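You operate a simulated robot arm through the tools that you are given. There is no shell and no other tool.

The job below is to be done with a simulated robot arm. You get a single attempt, and the scene is never put back.

Task
Build up a stack on the 1.0 shim in the height gauge and gauge it.
Fine: shim, the block from the blue pad, the one-peg block with its letter; lock the green lever, swing the arm over and wind down till it shows 46.0 mm.

Only the result counts: the job must be done as asked and must still hold three seconds after the hand-in. Knocking over, shifting, dropping, spilling or breaking anything else fails it.

Robot
A 7-joint arm with a two-finger parallel gripper, fixed in place. Base frame: the origin is at the foot of the arm, x ahead of it, y to its left, z up; the work surface is at about z = 840. Lengths are in mm, angles in rad, forces in N, time in s.
Its first joint turns from -2.601 to 2.601 rad. Payload 3.43 kg.
The TCP is the grasp point between the finger pads, 30 mm short of the fingertips. In the tool frame z runs along the fingers and y along their closing line. The gripper opens to 94 mm. The fingers are 28 mm wide and 10 mm thick; the gripper's body (50 by 96 mm) begins 55 mm behind the TCP.
Orientation is told as [roll, pitch, yaw] about the base's x, y, z axes, in that order, counted from this pose: with the fingers straight down and closing along the base's y, the tool's x points along the base's -x, its y along +y and its z along -z.

Tools
- The arm moves only by the tool servo_tool. Its argument "motion" is a list of rows, each an object (a shift or turn left out is 0, a gripper value left out holds the last) with "linear": the shift along the tool's x, y, z in units of 400 mm (1.0 is 400 mm), a list of three; "rotation": the turn, a rotation vector about the tool's x, y, z in units of 180 degrees (1.0 is 180 degrees), a list of three; "gripper": the finger opening in mm, from 0 to 94. In form: [{"linear": [dx, dy, dz], "rotation": [rx, ry, rz], "gripper": gripper}, ...]. A call has 1 to 20 rows; each row is the pose to reach, as a shift and turn from the pose commanded when the call began, along the tool's axes at that moment. A call with a number of a shift or a turn outside -1 to 1 is refused whole. A row lasts 0.2 s, in which the tool goes at most 50 mm and 0.15 rad; a call with a longer step from one row to the next is refused whole, and so is a gripper value outside its range. A pose out of reach is approached as far as the arm can. The call stops where the force on the tool passes 70 N (or 10 N more than at its start, if that is more) or the arm is blocked; 0.2 s more then pass. Each finger travels about 45 mm/s and halts on what it meets, pressing with about 38 N; the grip force reading is that of the motor and also rises with nothing between the fingers. The clock runs only during rows and for 0.2 s after the last one: add rows that repeat a pose to give the fingers time. The reply holds the time, the measured pose of the TCP, the force on the tool along the base axes, the opening and the grip force, in the units named above and with some noise, with the torque about the TCP (base axes, N m) and any sound that the robot's microphone picked up.
- Cameras (640 x 400 px; columns grow to the right, rows downward): "scene" is fixed at [220.5, 650.1, 1427.3]; the picture's right is [-0.15, -0.99, 0.00], its down [-0.71, 0.10, -0.70] and it looks along [0.69, -0.10, -0.71] (base axes); focal length 229 px, centre (320, 200). "wrist" rides on the gripper at [76, 14, -103] in the tool frame; the picture's right is [-0.18, 0.98, 0.00], its down [-0.75, -0.14, -0.64] and it looks along [-0.63, -0.12, 0.77] (tool axes); focal length 243 px, centre (320, 200). There is no depth. A picture from a camera that has moved, and an enlarged one, comes with that camera's place and axes in the base frame and with its lens.
- grab_frame(camera): a new picture of that camera. No time passes.
- inspect(camera, box): a new picture of the part [left, top, right, bottom] of that camera's present view, enlarged. No time passes.
- job_done(): hands the job in; it is judged then, once.

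Places have to be worked out from the pictures, the camera data and where the tool is seen. Open the gripper and draw the arm clear of the work before you hand the job in, unless the task says otherwise.

The tools are called after "Request:" as name(argument=value, ...) on one line, values as JSON. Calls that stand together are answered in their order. servo_tool: Moves the arm, as the interface text tells. Its arguments: {"type":"object","properties":{"motion":{"type":"array"}},"required":["motion"]} The other tools are called the same way: grab_frame (camera) takes a picture; inspect (camera, box) takes an enlarged picture of a part of a camera's view; job_done () hands the job in.

At the start:

```text
time_s: 0.0
tool_pos: [801.3, 577.1, 1197.2]
tcp_rot: [0.0, 0.0, -0.002]
force: [-0.2, 0.5, 0.8]
torque: [0.01, 0.01, -0.02]
width: 93.8
finger_force: 0.0
```

scene: 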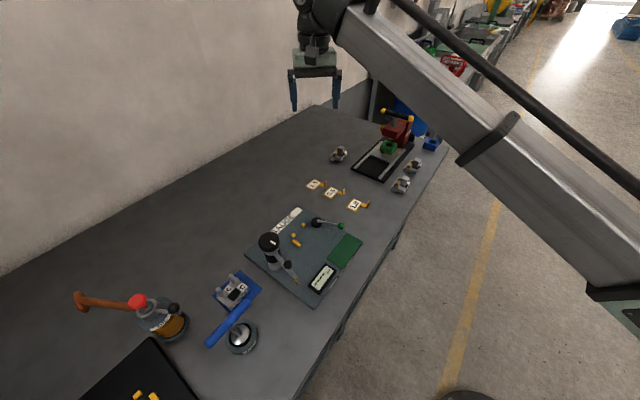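
wrist: 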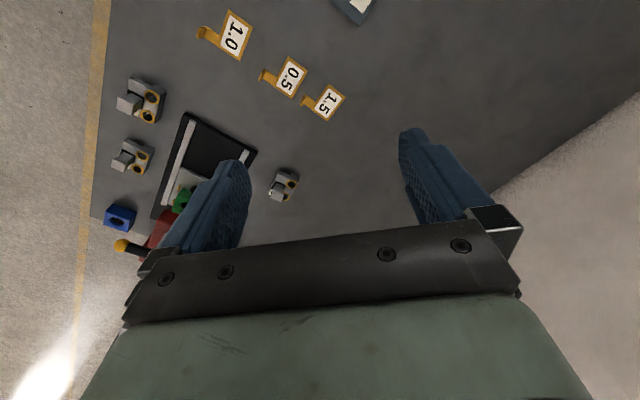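

I'll begin by looking at the scene more closely in enlarged views before moving anything.

Request:
inspect(camera="scene", box=[200, 200, 380, 312])

Request:
inspect(camera="scene", box=[290, 100, 450, 200])

Request:
inspect(camera="scene", box=[60, 260, 284, 400])

Request:
inspect(camera="wrist", box=[80, 0, 400, 200])

```text
3.56 times, centred on (290, 256) of scene
camera zoom: at [220.5, 650.1, 1427.3], right [-0.15, -0.99, 0.0], down [-0.71, 0.1, -0.7], along [0.69, -0.1, -0.71], focal length 815 px, centre (427, 1)
```

zoom: 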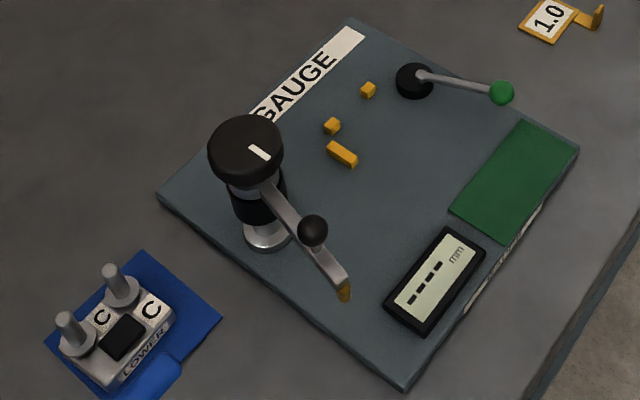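

```text
4.00 times, centred on (370, 150) of scene
camera zoom: at [220.5, 650.1, 1427.3], right [-0.15, -0.99, 0.0], down [-0.71, 0.1, -0.7], along [0.69, -0.1, -0.71], focal length 916 px, centre (120, 400)
```

zoom: 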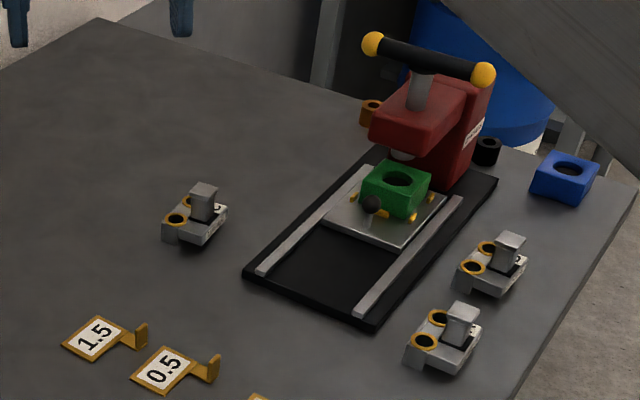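

```text
2.86 times, centred on (172, 330) of scene
camera zoom: at [220.5, 650.1, 1427.3], right [-0.15, -0.99, 0.0], down [-0.71, 0.1, -0.7], along [0.69, -0.1, -0.71], focal length 655 px, centre (743, -171)
```

zoom: 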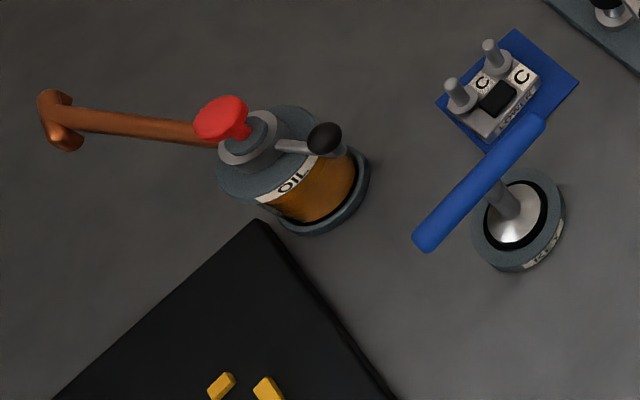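

```text
2.00 times, centred on (240, 100) of wrist
camera zoom: at [725.6, 591.3, 1299.4], right [0.18, 0.98, 0.0], down [0.75, -0.14, 0.64], along [0.63, -0.12, -0.77], focal length 485 px, centre (480, 400)
```

zoom: 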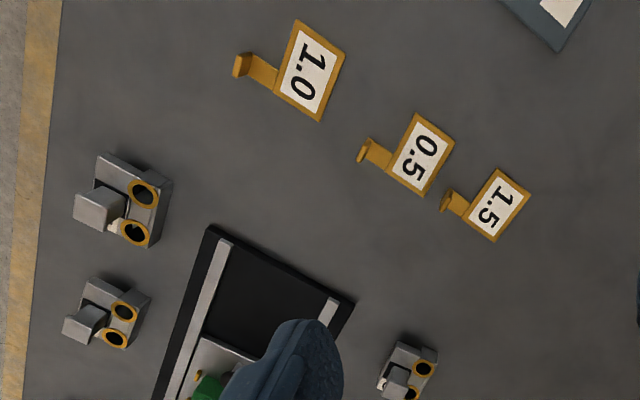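

The 1.0 shim looks to be near (747, 450). The two reachable loose blocks are near (812, 257) and (907, 164), and a third near (1030, 450) is out of reach. I'll move above the blocks to read their letters.

Request:
servo_tool(motion=[{"linear": [0.035, -0.099, 0.036]}, {"linear": [0.07, -0.198, 0.072]}, {"linear": [0.105, -0.297, 0.108]}, {"linear": [0.14, -0.396, 0.144]}, {"linear": [0.175, -0.495, 0.18]}, {"linear": [0.21, -0.594, 0.216]}, {"linear": [0.245, -0.693, 0.252]}, {"linear": [0.28, -0.79, 0.29]}])

Request:
grab_frame(camera="wrist")

Request:
grab_frame(camera="scene")

```text
time_s: 1.8
tool_pos: [689.1, 262.2, 1080.3]
tcp_rot: [0.0, -0.001, 0.0]
force: [0.1, 0.3, 0.9]
torque: [-0.03, 0.03, -0.01]
width: 94.1
finger_force: 0.1
```

```text
taken
camera wrist: at [614.8, 275.9, 1183.6], right [0.18, 0.98, 0.0], down [0.75, -0.14, 0.64], along [0.63, -0.12, -0.77], focal length 243 px, centre (320, 200)
```

wrist: 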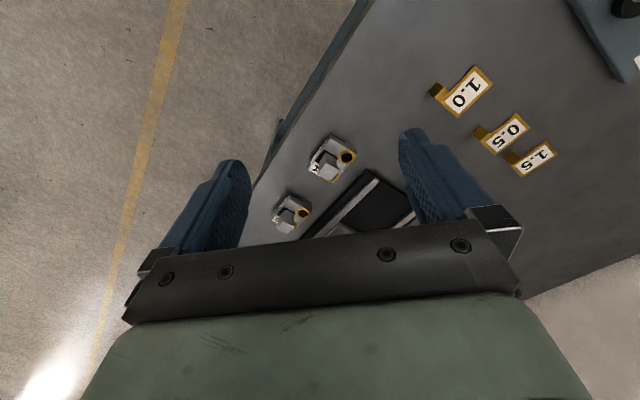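

```text
taken
```

scene: 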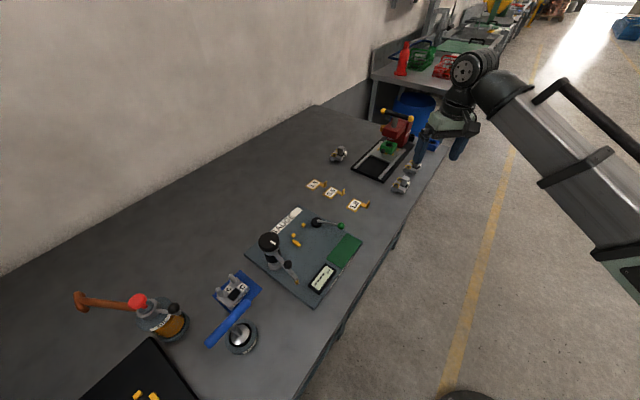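

The blocks are in view now, so I'll enlarge them to read the letters.

Request:
inspect(camera="wrist", box=[250, 120, 410, 220])

Request:
inspect(camera="wrist", box=[300, 130, 364, 190])

```text
4.00 times, centred on (330, 170) of wrist
camera zoom: at [614.8, 275.9, 1183.6], right [0.18, 0.98, 0.0], down [0.75, -0.14, 0.64], along [0.63, -0.12, -0.77], focal length 970 px, centre (280, 320)
```

zoom: 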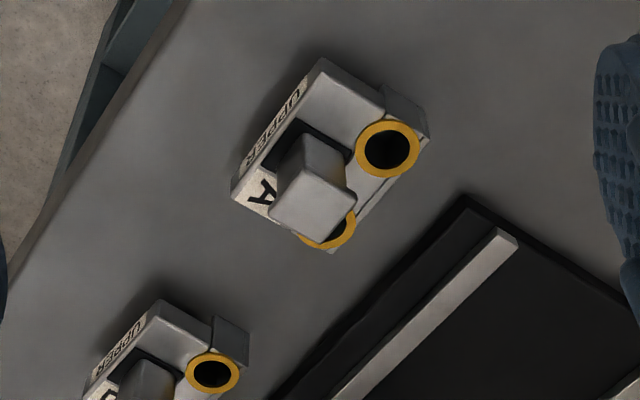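

```text
6.67 times, centred on (332, 160) of wrist
camera zoom: at [614.8, 275.9, 1183.6], right [0.18, 0.98, 0.0], down [0.75, -0.14, 0.64], along [0.63, -0.12, -0.77], focal length 1618 px, centre (240, 467)
```

zoom: 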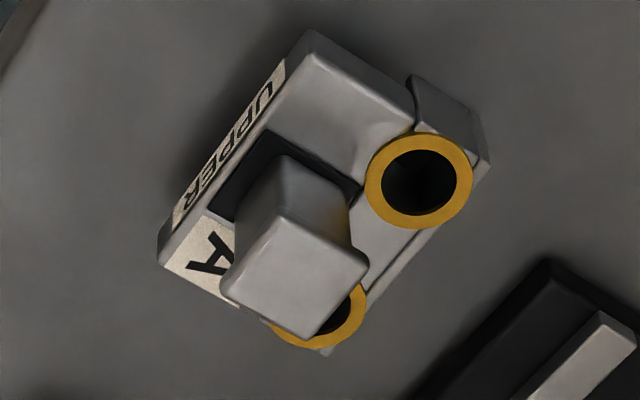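

The near block reads "UPPER A". Next I'll shift for a clear view of the second block near (907, 164).

Request:
servo_tool(motion=[{"linear": [-0.06, -0.067, 0.0]}, {"linear": [-0.12, -0.133, 0.0]}, {"linear": [-0.18, -0.2, 0.0]}, {"linear": [-0.25, -0.2, 0.05]}])

Request:
grab_frame(camera="wrist")

Request:
inspect(camera="wrist", box=[240, 60, 400, 220])

```text
time_s: 2.8
tool_pos: [790.4, 182.9, 1059.9]
tcp_rot: [0.0, 0.001, -0.001]
force: [0.7, -0.1, -0.1]
torque: [0.0, -0.02, -0.01]
width: 93.9
finger_force: 0.0
```

```text
taken
camera wrist: at [714.4, 195.6, 1162.8], right [0.18, 0.98, 0.0], down [0.75, -0.14, 0.64], along [0.63, -0.12, -0.77], focal length 243 px, centre (320, 200)
```

wrist: 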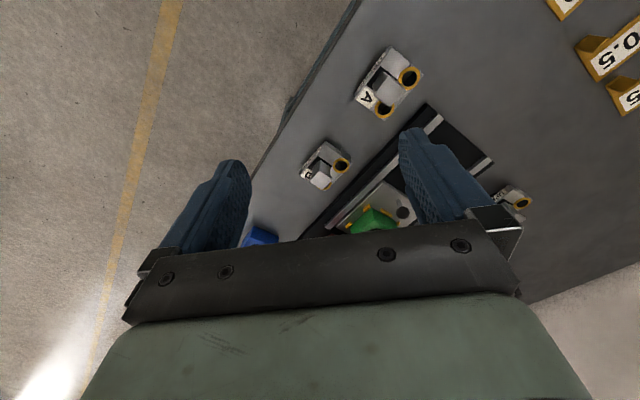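

```text
2.50 times, centred on (320, 140) of wrist
camera zoom: at [714.4, 195.6, 1162.8], right [0.18, 0.98, 0.0], down [0.75, -0.14, 0.64], along [0.63, -0.12, -0.77], focal length 606 px, centre (320, 350)
```

zoom: 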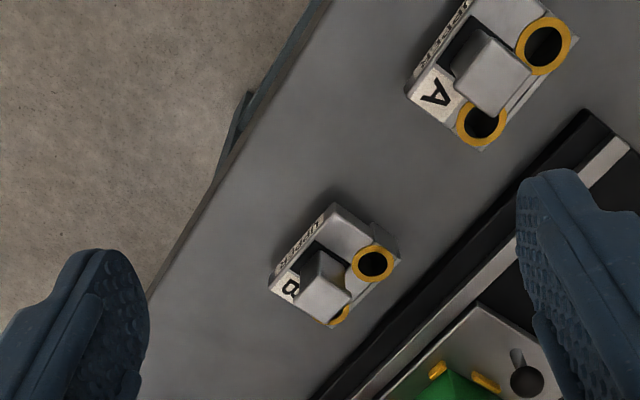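

These two read "A" and "B". Next I'll check the third block at the right edge of the wrist view.

Request:
inspect(camera="wrist", box=[480, 160, 560, 220])

Request:
inspect(camera="scene", box=[318, 138, 358, 170])

Request:
inspect(camera="scene", box=[205, 260, 270, 312])

```text
6.67 times, centred on (520, 190) of wrist
camera zoom: at [714.4, 195.6, 1162.8], right [0.18, 0.98, 0.0], down [0.75, -0.14, 0.64], along [0.63, -0.12, -0.77], focal length 1618 px, centre (-1013, 267)
```

zoom: 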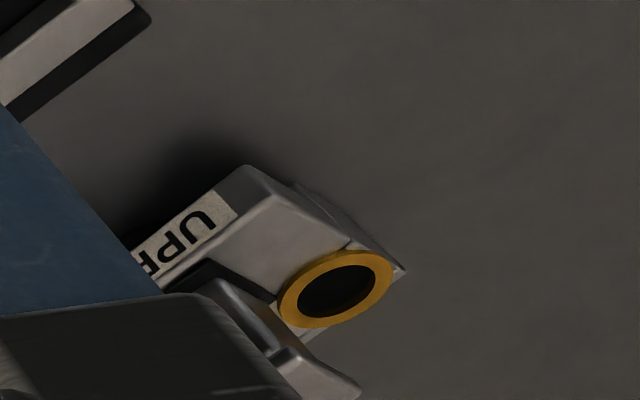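

```text
12.50 times, centred on (338, 154) of scene
camera zoom: at [220.5, 650.1, 1427.3], right [-0.15, -0.99, 0.0], down [-0.71, 0.1, -0.7], along [0.69, -0.1, -0.71], focal length 2864 px, centre (95, 775)
```

zoom: 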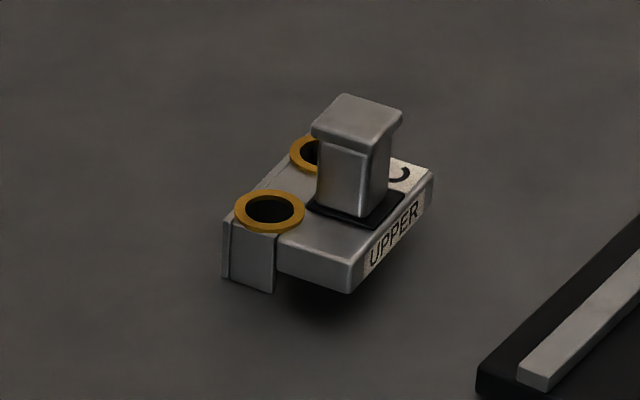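

```text
7.69 times, centred on (238, 286) of scene
camera zoom: at [220.5, 650.1, 1427.3], right [-0.15, -0.99, 0.0], down [-0.71, 0.1, -0.7], along [0.69, -0.1, -0.71], focal length 1762 px, centre (955, -462)
```

zoom: 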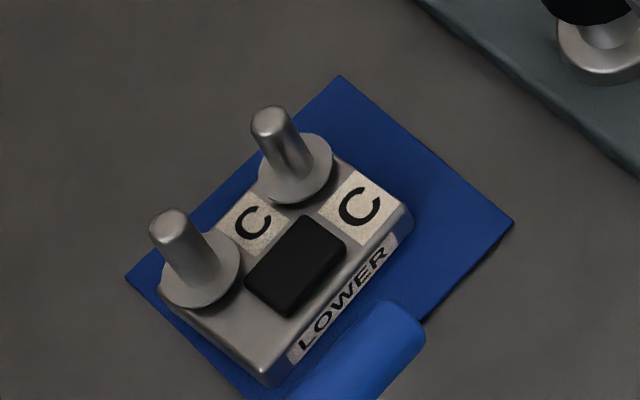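

The far block is "UPPER C", with a single square peg and two bushings, and it matches the "LOWER C" on the blue pad. I'll go over to the gauge for a close look before planning.

Request:
servo_tool(motion=[{"linear": [0.07, 0.088, -0.01]}, {"linear": [0.14, 0.176, -0.02]}, {"linear": [0.21, 0.264, -0.03]}, {"linear": [0.28, 0.352, -0.04]}, {"linear": [0.35, 0.44, -0.05]}, {"linear": [0.42, 0.528, -0.06]}, {"linear": [0.49, 0.616, -0.07]}, {"linear": [0.56, 0.704, -0.08]}, {"linear": [0.63, 0.792, -0.09]}, {"linear": [0.7, 0.88, -0.1]}, {"linear": [0.77, 0.97, -0.1]}])

Request:
servo_tool(motion=[{"linear": [0.0, 0.1, 0.0]}, {"linear": [0.0, 0.2, 0.0]}])

Request:
grab_frame(camera="wrist")

```text
time_s: 5.2
tool_pos: [480.7, 569.0, 1102.1]
tcp_rot: [0.0, -0.001, 0.0]
force: [-0.1, 0.4, 0.1]
torque: [-0.05, -0.03, 0.0]
width: 94.2
finger_force: 0.1
```

```text
time_s: 5.8
tool_pos: [482.4, 650.7, 1101.4]
tcp_rot: [0.0, 0.0, -0.002]
force: [-0.3, -0.3, -0.3]
torque: [0.02, -0.01, 0.0]
width: 93.9
finger_force: 0.0
```

```text
taken
camera wrist: at [406.6, 663.5, 1203.8], right [0.18, 0.98, 0.0], down [0.75, -0.14, 0.64], along [0.63, -0.12, -0.77], focal length 243 px, centre (320, 200)
```

wrist: 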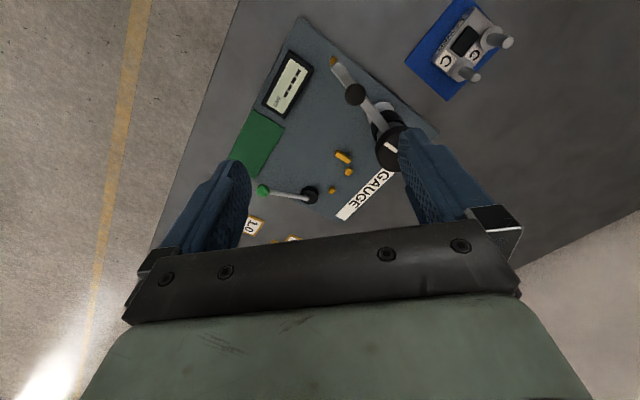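

The gauge is in view now. I'll zoom in on its parts.

Request:
inspect(camera="wrist", box=[220, 10, 440, 230])

Request:
inspect(camera="wrist", box=[300, 40, 420, 210])

Request:
inspect(camera="wrist", box=[400, 0, 528, 110])

Request:
inspect(camera="wrist", box=[225, 100, 345, 240])

```text
1.82 times, centred on (330, 120) of wrist
camera zoom: at [406.6, 663.5, 1203.8], right [0.18, 0.98, 0.0], down [0.75, -0.14, 0.64], along [0.63, -0.12, -0.77], focal length 441 px, centre (302, 346)
```

zoom: 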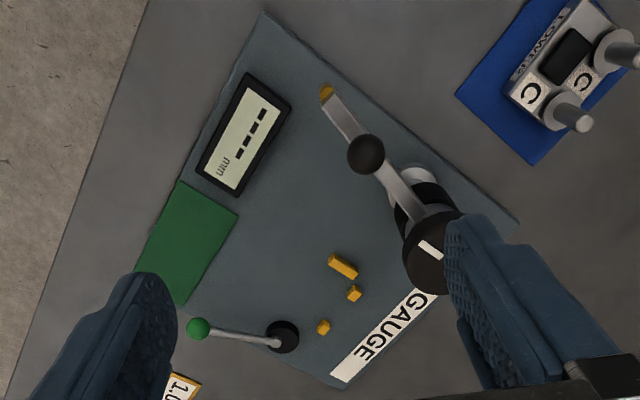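

```text
2.35 times, centred on (360, 125) of wrist
camera zoom: at [406.6, 663.5, 1203.8], right [0.18, 0.98, 0.0], down [0.75, -0.14, 0.64], along [0.63, -0.12, -0.77], focal length 571 px, centre (226, 376)
```

zoom: 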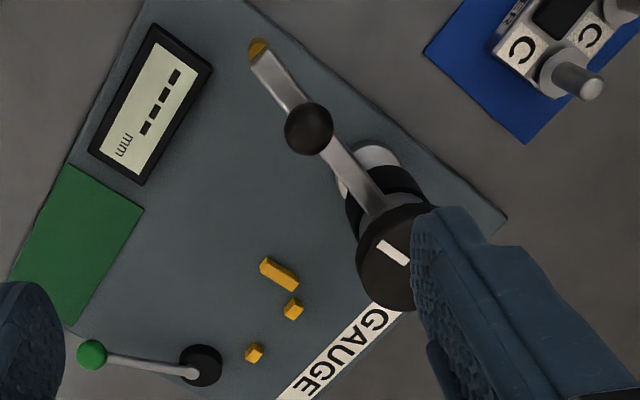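

```text
3.64 times, centred on (464, 55) of wrist
camera zoom: at [406.6, 663.5, 1203.8], right [0.18, 0.98, 0.0], down [0.75, -0.14, 0.64], along [0.63, -0.12, -0.77], focal length 882 px, centre (-204, 727)
```

zoom: 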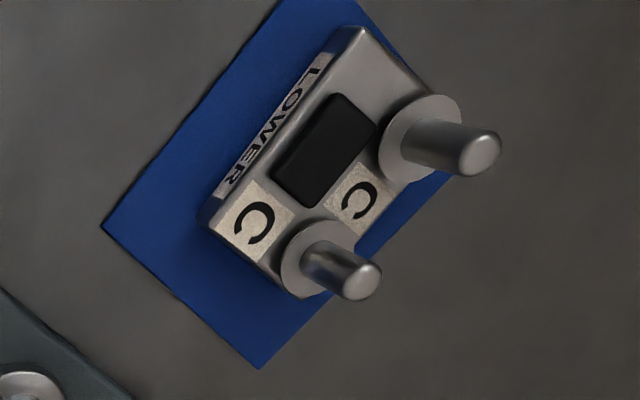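

```text
2.86 times, centred on (285, 170) of wrist
camera zoom: at [406.6, 663.5, 1203.8], right [0.18, 0.98, 0.0], down [0.75, -0.14, 0.64], along [0.63, -0.12, -0.77], focal length 693 px, centre (420, 286)
```

zoom: 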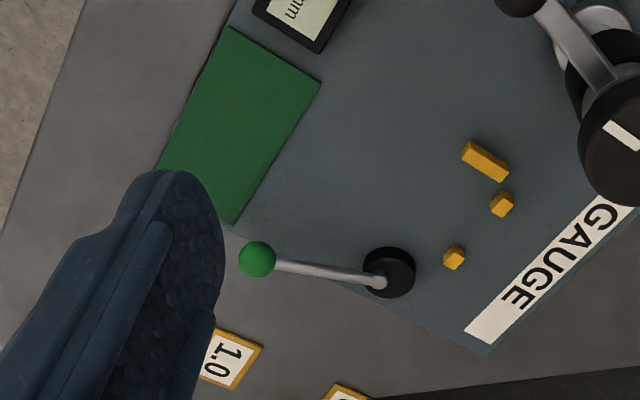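

The nest sits between the yellow bar, the two nubs and the lever pivot, and the plate is turned about 45°. UPPER C, near (1028, 447), is the hard reach, so I'll move toward it with the tool turned to its azimuth and look at it properly.

Request:
servo_tool(motion=[{"linear": [-0.09, -0.06, 0.0], "rotation": [0, 0, -0.0133]}, {"linear": [-0.18, -0.12, 0.0], "rotation": [0, 0, -0.0266]}, {"linear": [-0.27, -0.18, 0.0], "rotation": [0, 0, -0.04]}, {"linear": [-0.36, -0.24, 0.0], "rotation": [0, 0, -0.0533]}, {"linear": [-0.45, -0.3, 0.0], "rotation": [0, 0, -0.0666]}, {"linear": [-0.54, -0.36, 0.0], "rotation": [0, 0, -0.08]}, {"linear": [-0.63, -0.42, 0.0], "rotation": [0, 0, -0.0933]}, {"linear": [-0.72, -0.48, 0.0], "rotation": [0, 0, -0.1066]}, {"linear": [-0.81, -0.54, 0.0], "rotation": [0, 0, -0.12]}, {"linear": [-0.9, -0.6, 0.0], "rotation": [0, 0, -0.1333]}])

Request:
grab_frame(camera="wrist")

```text
time_s: 8.0
tool_pos: [841.6, 409.3, 1100.9]
tcp_rot: [0.001, -0.001, 0.421]
force: [-0.5, 0.9, 1.1]
torque: [0.02, -0.04, -0.01]
width: 94.0
finger_force: 0.0
```

```text
taken
camera wrist: at [766.8, 390.5, 1203.1], right [-0.23, 0.97, 0.0], down [0.75, 0.18, 0.64], along [0.62, 0.15, -0.77], focal length 243 px, centre (320, 200)
```

wrist: 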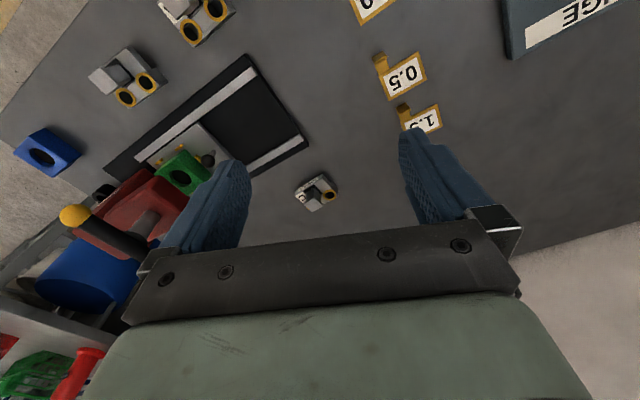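

The block is visible at about (1028, 447) and the view is clear. I'll tilt the tool outward in place by about 45° to see how far it can reach.

Request:
servo_tool(motion=[{"rotation": [0, -0.0417, 0]}, {"rotation": [0, -0.0833, 0]}, {"rotation": [0, -0.125, 0]}, {"rotation": [0, -0.1667, 0]}, {"rotation": [0, -0.2083, 0]}, {"rotation": [0, -0.25, 0]}])

Request:
grab_frame(camera="wrist")

Request:
grab_frame(camera="scene")

```text
time_s: 9.4
tool_pos: [840.8, 409.5, 1099.8]
tcp_rot: [0.001, -0.787, 0.42]
force: [0.5, 0.2, -0.2]
torque: [-0.03, 0.02, 0.0]
width: 94.2
finger_force: 0.0
```

```text
taken
camera wrist: at [720.5, 370.7, 1119.4], right [-0.28, 0.95, 0.13], down [0.13, -0.1, 0.99], along [0.95, 0.29, -0.09], focal length 243 px, centre (320, 200)
```

wrist: 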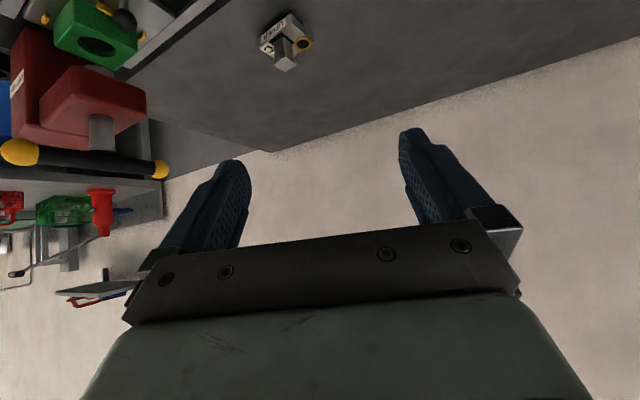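

```text
taken
```

scene: 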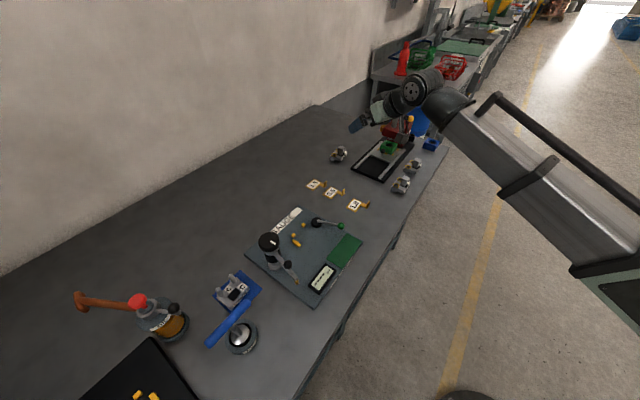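

The 45° tilt is reached without trouble. Next I'll advance toward (1000, 432, 960) to check whether the arm can actually get that far out.

Request:
servo_tool(motion=[{"linear": [-0.005, -0.022, 0.104]}, {"linear": [-0.01, -0.044, 0.208]}, {"linear": [-0.015, -0.066, 0.312]}, {"linear": [-0.02, -0.088, 0.416]}, {"linear": [-0.025, -0.111, 0.52]}])

Request:
grab_frame(camera="wrist")

Request:
grab_frame(camera="scene")

```text
time_s: 10.6
tool_pos: [1000.6, 431.7, 960.8]
tcp_rot: [-0.001, -0.785, 0.419]
force: [0.5, -0.3, -0.3]
torque: [0.03, -0.01, 0.02]
width: 94.1
finger_force: 0.1
```

```text
taken
camera wrist: at [879.3, 393.9, 978.9], right [-0.28, 0.95, 0.13], down [0.13, -0.1, 0.99], along [0.95, 0.29, -0.1], focal length 243 px, centre (320, 200)
```

wrist: 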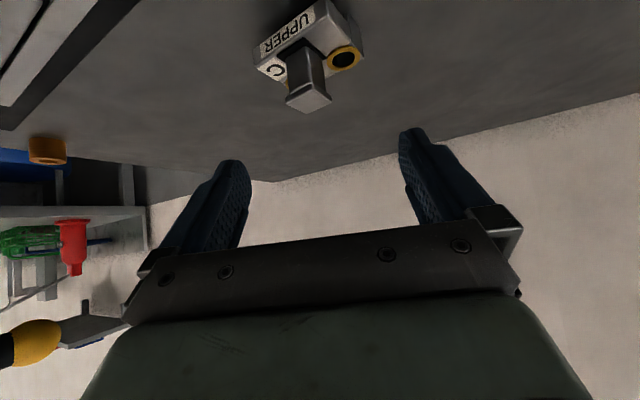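

```text
taken
```

scene: 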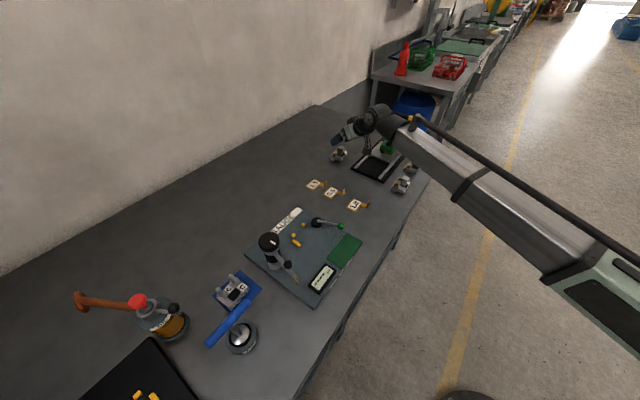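

The arm reaches here with the tool tilted, and the block clearly reads "C". I'll zoom in on it to measure the peg and its orientation.

Request:
inspect(camera="wrist", box=[240, 0, 380, 120])

Request:
inspect(camera="scene", box=[310, 130, 370, 170])

```text
3.33 times, centred on (310, 60) of wrist
camera zoom: at [879.3, 393.9, 978.9], right [-0.28, 0.95, 0.13], down [0.13, -0.1, 0.99], along [0.95, 0.29, -0.1], focal length 809 px, centre (353, 667)
```

zoom: 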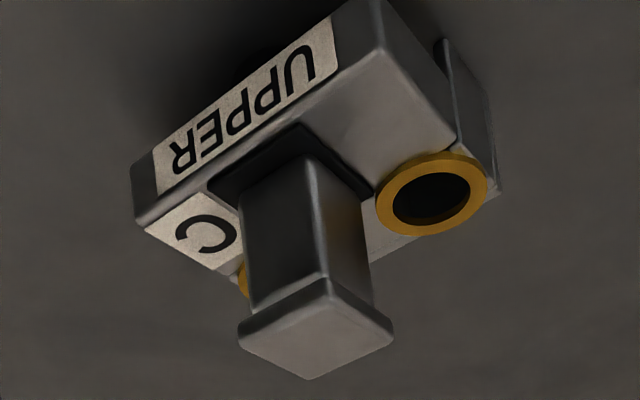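

```text
10.00 times, centred on (340, 150) of scene
camera zoom: at [220.5, 650.1, 1427.3], right [-0.15, -0.99, 0.0], down [-0.71, 0.1, -0.7], along [0.69, -0.1, -0.71], focal length 2291 px, centre (120, 700)
```

zoom: 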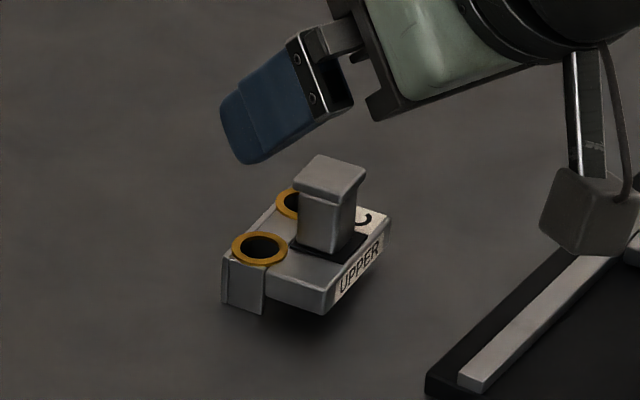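

The peg top comes out at about (1028, 441, 895). Before committing I'll back off and lower a little for a more side-on view of how this block is built.

Request:
servo_tool(motion=[{"linear": [0.114, -0.005, -0.006]}, {"linear": [0.228, -0.011, -0.013]}])

Request:
grab_frame(camera="wrist")

Request:
inspect(camera="wrist", box=[270, 40, 380, 130])

```text
time_s: 11.2
tool_pos: [937.3, 398.8, 899.9]
tcp_rot: [0.0, -0.787, 0.418]
force: [0.2, -0.1, 0.0]
torque: [0.02, -0.01, 0.01]
width: 94.0
finger_force: 0.1
```

```text
taken
camera wrist: at [817.5, 360.4, 917.8], right [-0.28, 0.95, 0.13], down [0.13, -0.1, 0.99], along [0.95, 0.29, -0.1], focal length 243 px, centre (320, 200)
```

wrist: 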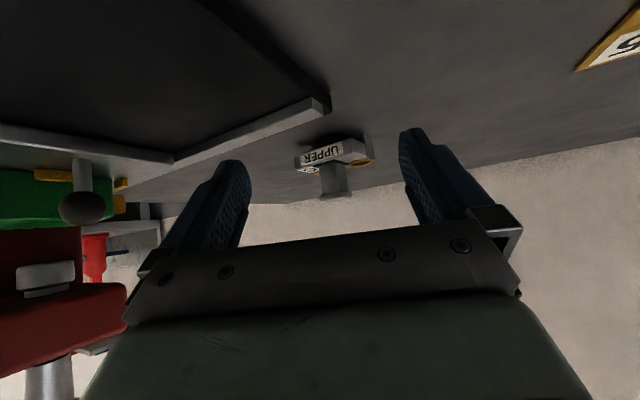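

```text
4.44 times, centred on (325, 85) of wrist
camera zoom: at [817.5, 360.4, 917.8], right [-0.28, 0.95, 0.13], down [0.13, -0.1, 0.99], along [0.95, 0.29, -0.1], focal length 1078 px, centre (298, 711)
```

zoom: 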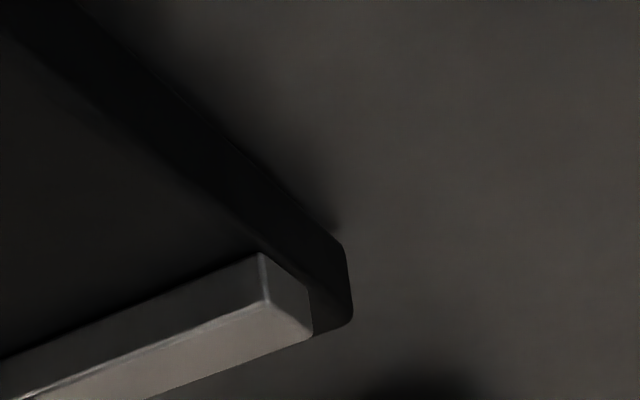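

Request:
inspect(camera="wrist", box=[280, 115, 390, 215])

```text
4.00 times, centred on (335, 165) of wrist
camera zoom: at [817.5, 360.4, 917.8], right [-0.28, 0.95, 0.13], down [0.13, -0.1, 0.99], along [0.95, 0.29, -0.1], focal length 970 px, centre (260, 340)
```

zoom: 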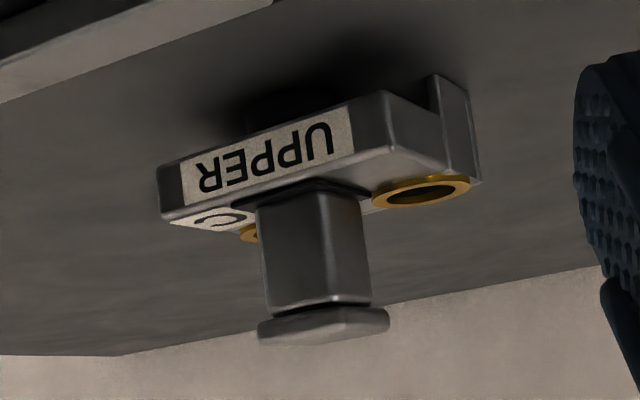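

The block stands on a foot and a rear skirt. Its square head is about 24 mm wide with its top near z = 896, and the block's long axis lies at about -37°. I'll raise up, turn the tilted tool to azimuth 53° so the fingers close squarely on the head, and take a pre-grasp position.

Request:
servo_tool(motion=[{"linear": [-0.0708, 0, -0.0706]}, {"linear": [-0.1416, 0, -0.1412]}, {"linear": [-0.1526, -0.02, -0.117], "rotation": [-0.0286, 0, -0.0285]}, {"linear": [-0.1636, -0.04, -0.093], "rotation": [-0.0572, 0, -0.057]}, {"linear": [-0.1745, -0.06, -0.0687], "rotation": [-0.0857, 0, -0.0855]}, {"linear": [-0.1855, -0.0798, -0.0445], "rotation": [-0.1143, 0, -0.114]}])

Request:
grab_frame(camera="wrist")

Request:
inspect(camera="wrist", box=[240, 0, 400, 130])

Request:
inspect(camera="scene", box=[310, 90, 430, 190])

```text
time_s: 12.6
tool_pos: [990.1, 386.6, 965.9]
tcp_rot: [0.002, -0.786, 0.927]
force: [-0.2, -0.6, 0.0]
torque: [-0.03, -0.03, 0.01]
width: 93.8
finger_force: 0.0
```

```text
taken
camera wrist: at [902.1, 294.3, 983.5], right [-0.71, 0.69, 0.13], down [0.16, -0.02, 0.99], along [0.69, 0.72, -0.09], focal length 243 px, centre (320, 200)
```

wrist: 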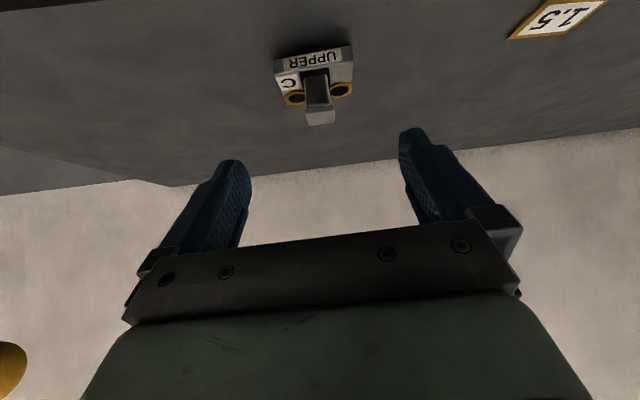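

```text
3.08 times, centred on (320, 65) of wrist
camera zoom: at [902.1, 294.3, 983.5], right [-0.71, 0.69, 0.13], down [0.16, -0.02, 0.99], along [0.69, 0.72, -0.09], focal length 746 px, centre (320, 615)
```

zoom: 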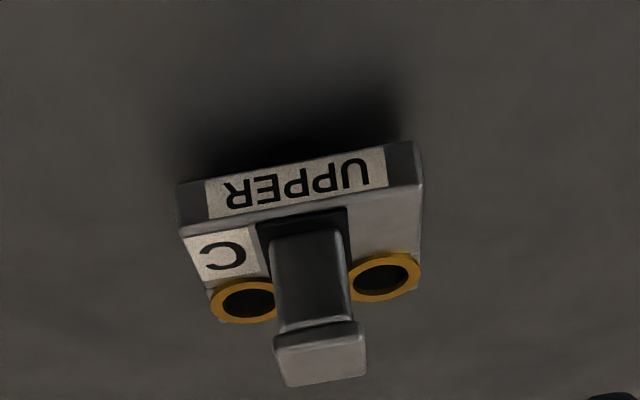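

```text
4.00 times, centred on (370, 140) of scene
camera zoom: at [220.5, 650.1, 1427.3], right [-0.15, -0.99, 0.0], down [-0.71, 0.1, -0.7], along [0.69, -0.1, -0.71], focal length 916 px, centre (120, 440)
```

zoom: 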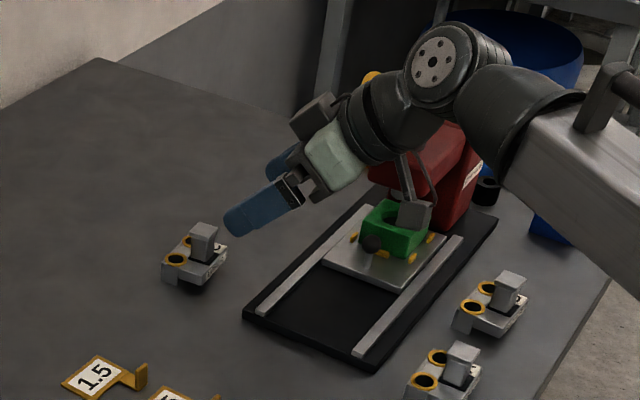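

The head is centred near (1030, 442, 891), and the tool's closing line matches its faces to within about 1°. I'll slide in along the tool axis with the fingers open and stop around the head.

Request:
servo_tool(motion=[{"linear": [0.0004, 0.001, 0.057]}, {"linear": [0.0008, 0.002, 0.114]}, {"linear": [0.0012, 0.003, 0.171]}, {"linear": [0.0015, 0.0038, 0.2]}, {"linear": [0.0015, 0.0038, 0.228]}])

Request:
grab_frame(camera="wrist")

Request:
inspect(camera="scene", box=[310, 120, 400, 180])

```text
time_s: 13.8
tool_pos: [1026.3, 439.7, 900.9]
tcp_rot: [0.004, -0.785, 0.924]
force: [-0.2, 0.5, 0.0]
torque: [-0.02, -0.01, 0.05]
width: 94.0
finger_force: 0.1
```

```text
taken
camera wrist: at [939.4, 346.8, 918.9], right [-0.71, 0.69, 0.13], down [0.16, -0.02, 0.99], along [0.69, 0.72, -0.1], focal length 243 px, centre (320, 200)
```

wrist: 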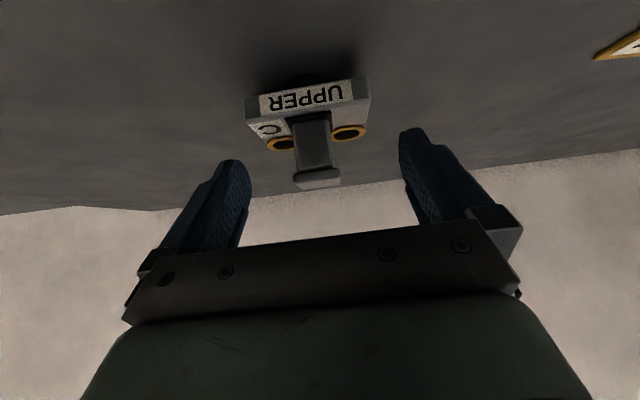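

```text
6.67 times, centred on (355, 150) of scene
camera zoom: at [220.5, 650.1, 1427.3], right [-0.15, -0.99, 0.0], down [-0.71, 0.1, -0.7], along [0.69, -0.1, -0.71], focal length 1528 px, centre (87, 533)
```

zoom: 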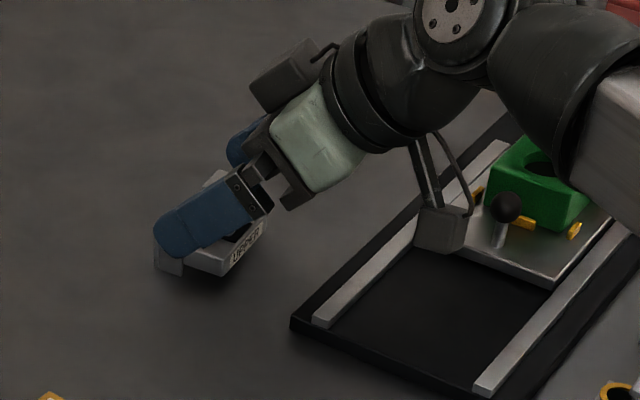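

The fingers straddle the head and it sits near the TCP in the image. I'll close the gripper on it.

Request:
servo_tool(motion=[{"gripper": 10}, {"gripper": 10}, {"gripper": 10}, {"gripper": 10}, {"gripper": 10}, {"gripper": 10}])

Request:
grab_frame(camera="wrist")

```text
time_s: 15.2
tool_pos: [1026.0, 438.4, 899.8]
tcp_rot: [0.001, -0.785, 0.924]
force: [0.0, -1.0, 0.2]
torque: [0.01, 0.0, 0.02]
width: 27.9
finger_force: 37.8
```

```text
taken
camera wrist: at [939.4, 346.5, 919.2], right [-0.71, 0.69, 0.13], down [0.16, -0.02, 0.99], along [0.69, 0.72, -0.1], focal length 243 px, centre (320, 200)
```

wrist: 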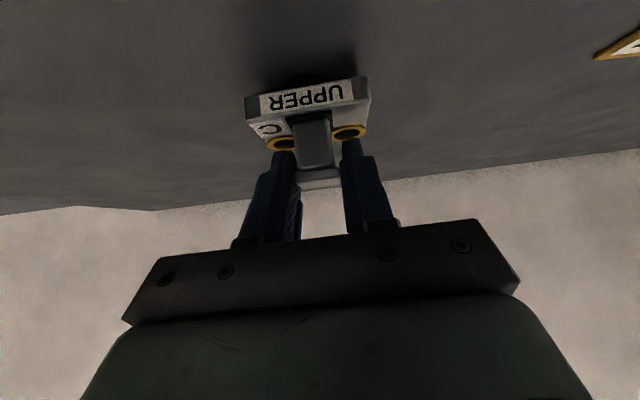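

The grip is firm at 27.9 mm. I'll lift straight up by about 90 mm and check how the block hangs.

Request:
servo_tool(motion=[{"linear": [-0.025, 0, -0.025]}, {"linear": [-0.065, 0, -0.065]}, {"linear": [-0.112, 0, -0.112]}, {"linear": [-0.159, 0, -0.159]}])

Request:
grab_frame(camera="wrist")

Request:
inspect(camera="scene", box=[310, 100, 400, 160])

```text
time_s: 16.2
tool_pos: [1027.5, 439.2, 989.5]
tcp_rot: [0.002, -0.784, 0.924]
force: [0.5, -0.3, -3.1]
torque: [-0.04, 0.0, 0.0]
width: 28.0
finger_force: 38.0
```

```text
taken
camera wrist: at [940.3, 345.9, 1008.5], right [-0.71, 0.69, 0.13], down [0.16, -0.02, 0.99], along [0.69, 0.72, -0.1], focal length 243 px, centre (320, 200)
```

wrist: 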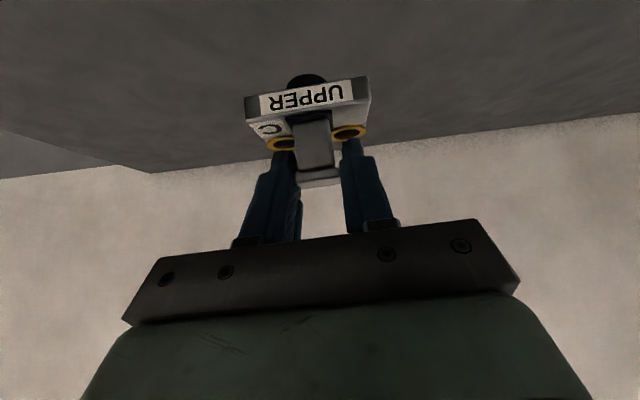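

```text
6.67 times, centred on (355, 130) of scene
camera zoom: at [220.5, 650.1, 1427.3], right [-0.15, -0.99, 0.0], down [-0.71, 0.1, -0.7], along [0.69, -0.1, -0.71], focal length 1528 px, centre (87, 667)
```

zoom: 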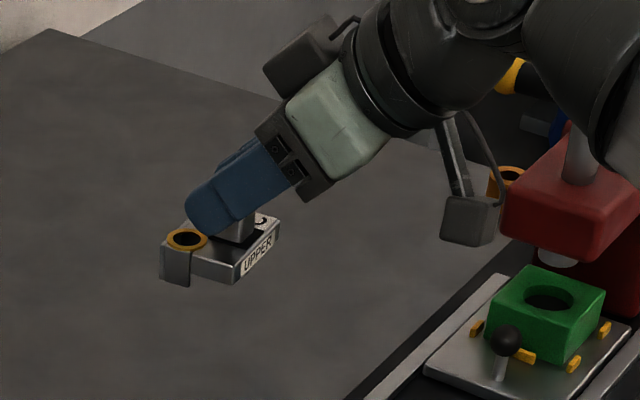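

The block hangs level and secure, about 3 N. I'll carry it to the free area near (840, 420), within vertical reach, to set it down and regrip.

Request:
servo_tool(motion=[{"linear": [0.03, 0.046, -0.03]}, {"linear": [0.075, 0.115, -0.075]}, {"linear": [0.12, 0.184, -0.12]}, {"linear": [0.165, 0.253, -0.165]}, {"linear": [0.205, 0.313, -0.205]}, {"linear": [0.2267, 0.345, -0.2267]}, {"linear": [0.2267, 0.345, -0.2267]}])

Request:
grab_frame(camera="scene")

Request:
grab_frame(camera="wrist")

```text
time_s: 17.8
tool_pos: [839.4, 419.6, 989.1]
tcp_rot: [0.001, -0.786, 0.925]
force: [0.2, -0.4, -3.3]
torque: [0.0, 0.03, 0.02]
width: 27.8
finger_force: 37.6
```

```text
taken
```

scene: 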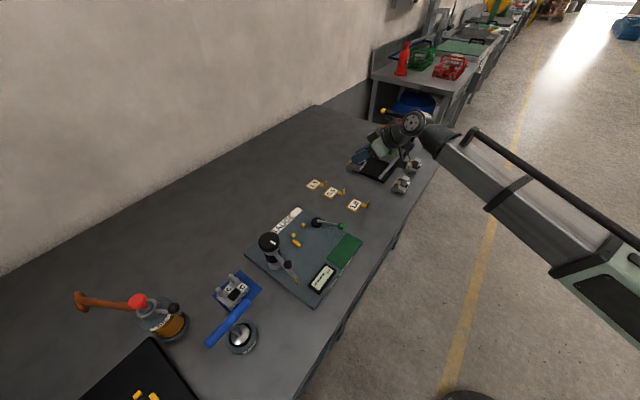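

```text
taken
camera wrist: at [751.8, 326.6, 1007.9], right [-0.71, 0.7, 0.13], down [0.16, -0.02, 0.99], along [0.69, 0.72, -0.1], focal length 243 px, centre (320, 200)
```

wrist: 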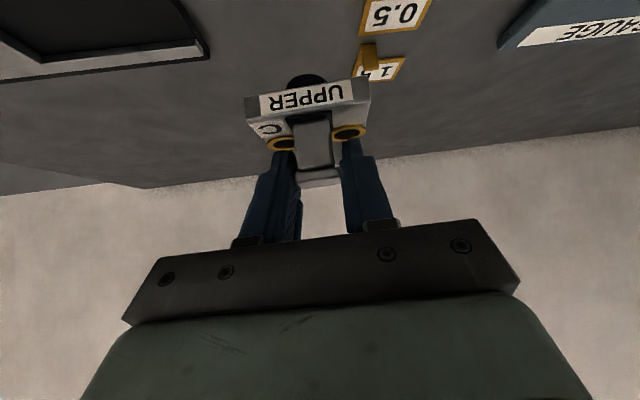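

The spot is a little close to the 0.5 shim's tab, so I'll shift to about (820, 397). Then I'll lower to the same height I gripped at.

Request:
servo_tool(motion=[{"linear": [0.0525, 0.0048, -0.0525]}, {"linear": [0.0525, 0.0048, -0.0525]}, {"linear": [0.105, 0.0048, 0.0]}, {"linear": [0.157, 0.0048, 0.052]}, {"linear": [0.19, 0.0048, 0.085]}, {"linear": [0.2, 0.0048, 0.095]}, {"linear": [0.205, 0.0048, 0.1]}, {"linear": [0.2085, 0.0048, 0.1035]}, {"linear": [0.2085, 0.0048, 0.1035]}])

Request:
grab_frame(camera="wrist")

Request:
inspect(camera="scene", box=[310, 130, 430, 210])

```text
time_s: 19.8
tool_pos: [819.5, 396.9, 902.2]
tcp_rot: [0.003, -0.785, 0.925]
force: [-0.4, -0.1, -4.2]
torque: [-0.04, 0.0, -0.02]
width: 27.8
finger_force: 38.1
```

```text
taken
camera wrist: at [732.8, 304.3, 920.2], right [-0.71, 0.69, 0.13], down [0.16, -0.02, 0.99], along [0.69, 0.72, -0.1], focal length 243 px, centre (320, 200)
```

wrist: 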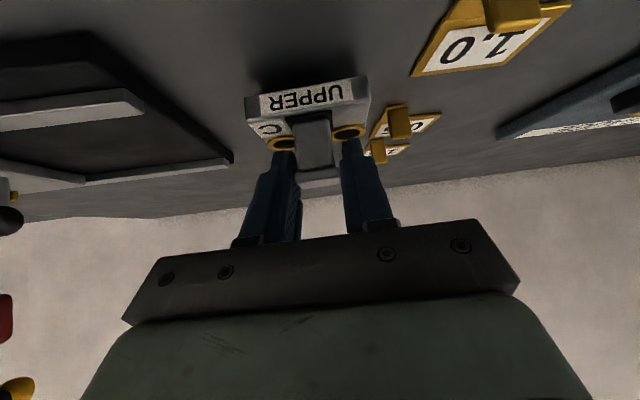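

```text
5.00 times, centred on (370, 170) of scene
camera zoom: at [220.5, 650.1, 1427.3], right [-0.15, -0.99, 0.0], down [-0.71, 0.1, -0.7], along [0.69, -0.1, -0.71], focal length 1146 px, centre (70, 350)
```

zoom: 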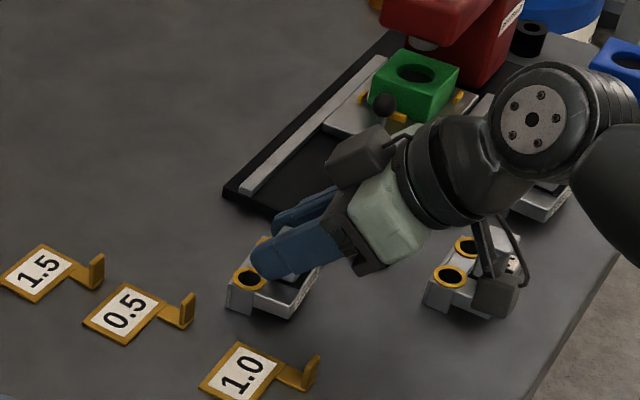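

The block is still hanging, with z about 1.5 mm above the grip height. I'll lower a bit more and watch the force.

Request:
servo_tool(motion=[{"linear": [0.0014, 0, 0.0014]}, {"linear": [0.0027, 0, 0.0027]}, {"linear": [0.0027, 0, 0.0027]}])

```text
time_s: 20.6
tool_pos: [819.4, 396.7, 900.4]
tcp_rot: [0.002, -0.788, 0.924]
force: [-0.2, -0.9, 0.4]
torque: [0.11, 0.04, -0.01]
width: 27.7
finger_force: 37.7
```

The force shows the block resting on the table now. I'll release it and back the tool straight up and away.

Request:
servo_tool(motion=[{"gripper": 60}, {"gripper": 60}, {"gripper": 60}, {"linear": [-0.02, 0, -0.06], "gripper": 60}, {"linear": [-0.06, 0, -0.14], "gripper": 60}, {"linear": [-0.1, 0, -0.22], "gripper": 60}, {"linear": [-0.14, 0, -0.3], "gripper": 60}])

Request:
grab_frame(camera="wrist")

Request:
inspect(camera="scene", box=[310, 130, 430, 210])

```text
time_s: 22.2
tool_pos: [792.5, 360.8, 1025.9]
tcp_rot: [0.002, -0.785, 0.925]
force: [0.7, 0.6, 0.0]
torque: [-0.02, -0.02, 0.02]
width: 60.1
finger_force: 0.1
```

```text
taken
camera wrist: at [705.0, 268.4, 1043.8], right [-0.71, 0.69, 0.13], down [0.16, -0.02, 0.99], along [0.69, 0.72, -0.1], focal length 243 px, centre (320, 200)
```

wrist: 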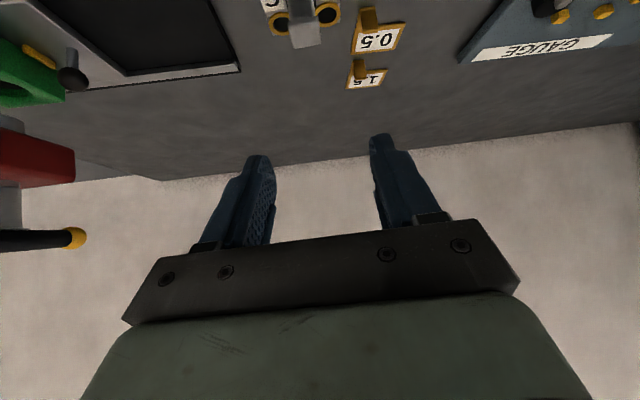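

```text
5.00 times, centred on (370, 170) of scene
camera zoom: at [220.5, 650.1, 1427.3], right [-0.15, -0.99, 0.0], down [-0.71, 0.1, -0.7], along [0.69, -0.1, -0.71], focal length 1146 px, centre (70, 350)
```

zoom: 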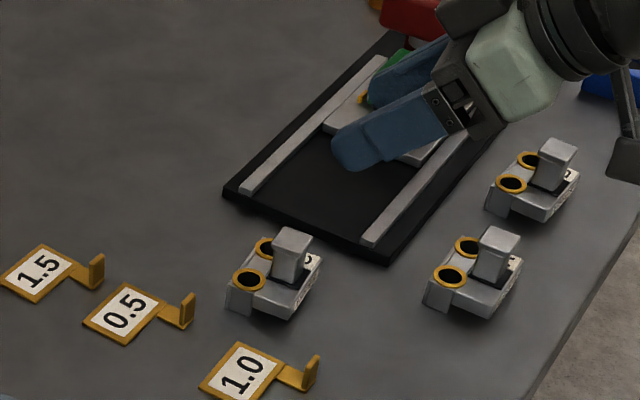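

UPPER C now stands upright in the free area. I'll bring the tool back to vertical, then move over the 1.0 shim and look at it.

Request:
servo_tool(motion=[{"rotation": [0, 0.0417, 0], "gripper": 60}, {"rotation": [0, 0.0833, 0]}, {"rotation": [0, 0.125, 0]}, {"rotation": [0, 0.1667, 0]}, {"rotation": [0, 0.2083, 0]}, {"rotation": [0, 0.25, 0]}])

Request:
servo_tool(motion=[{"linear": [-0.01, 0.026, 0.008], "rotation": [0, 0, 0.0458]}, {"linear": [-0.019, 0.052, 0.016], "rotation": [0, 0, 0.0917]}, {"linear": [-0.029, 0.077, 0.024], "rotation": [0, 0, 0.1375]}, {"linear": [-0.038, 0.103, 0.032], "rotation": [0, 0, 0.1833]}, {"linear": [-0.048, 0.129, 0.04], "rotation": [0, 0, 0.2292]}, {"linear": [-0.058, 0.155, 0.048], "rotation": [0, 0, 0.275]}, {"linear": [-0.067, 0.181, 0.057], "rotation": [0, 0, 0.3208]}, {"linear": [-0.0767, 0.2065, 0.065], "rotation": [0, 0, 0.3667]}])

Request:
grab_frame(camera="wrist")

```text
time_s: 23.6
tool_pos: [792.3, 360.6, 1025.6]
tcp_rot: [0.0, 0.0, 0.924]
force: [-0.3, -0.1, -0.6]
torque: [-0.04, -0.03, 0.0]
width: 60.0
finger_force: 0.0
```

```text
time_s: 25.4
tool_pos: [744.8, 435.7, 998.4]
tcp_rot: [0.0, 0.0, -0.23]
force: [-0.7, 0.7, 0.0]
torque: [0.02, 0.0, 0.0]
width: 59.8
finger_force: 0.1
```

```text
taken
camera wrist: at [674.3, 465.8, 1101.2], right [0.4, 0.92, 0.0], down [0.7, -0.31, 0.64], along [0.59, -0.26, -0.77], focal length 243 px, centre (320, 200)
```

wrist: 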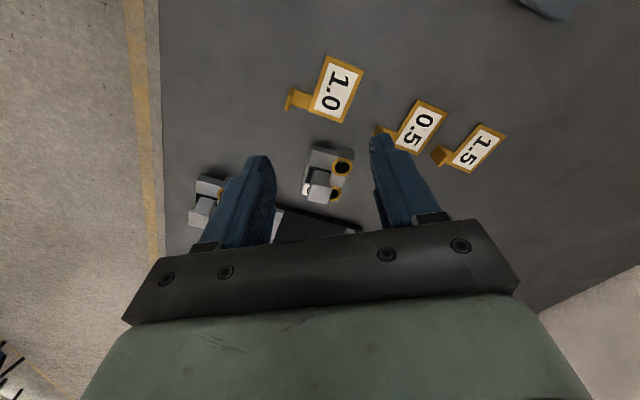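

Request:
inspect(camera="wrist", box=[270, 40, 390, 140])

Request:
inspect(camera="scene", box=[335, 185, 385, 220])

```text
4.00 times, centred on (330, 90) of wrist
camera zoom: at [674.3, 465.8, 1101.2], right [0.4, 0.92, 0.0], down [0.7, -0.31, 0.64], along [0.59, -0.26, -0.77], focal length 970 px, centre (280, 640)
```

zoom: 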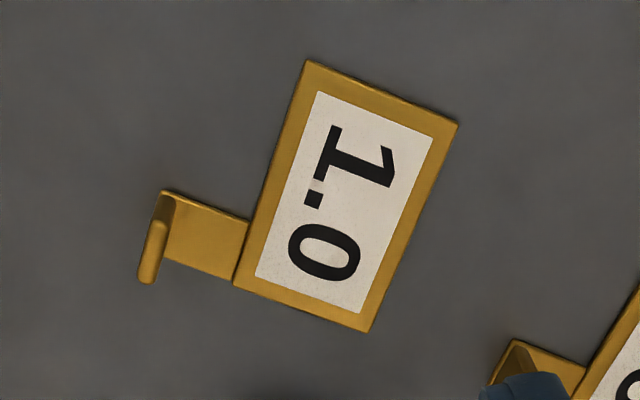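

```text
11.43 times, centred on (360, 202) of scene
camera zoom: at [220.5, 650.1, 1427.3], right [-0.15, -0.99, 0.0], down [-0.71, 0.1, -0.7], along [0.69, -0.1, -0.71], focal length 2619 px, centre (-137, 171)
```

zoom: 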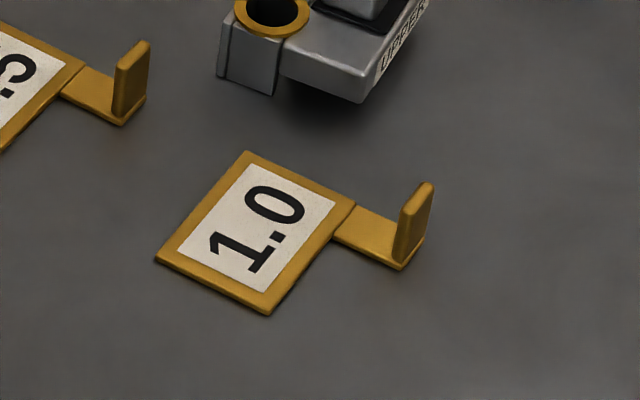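

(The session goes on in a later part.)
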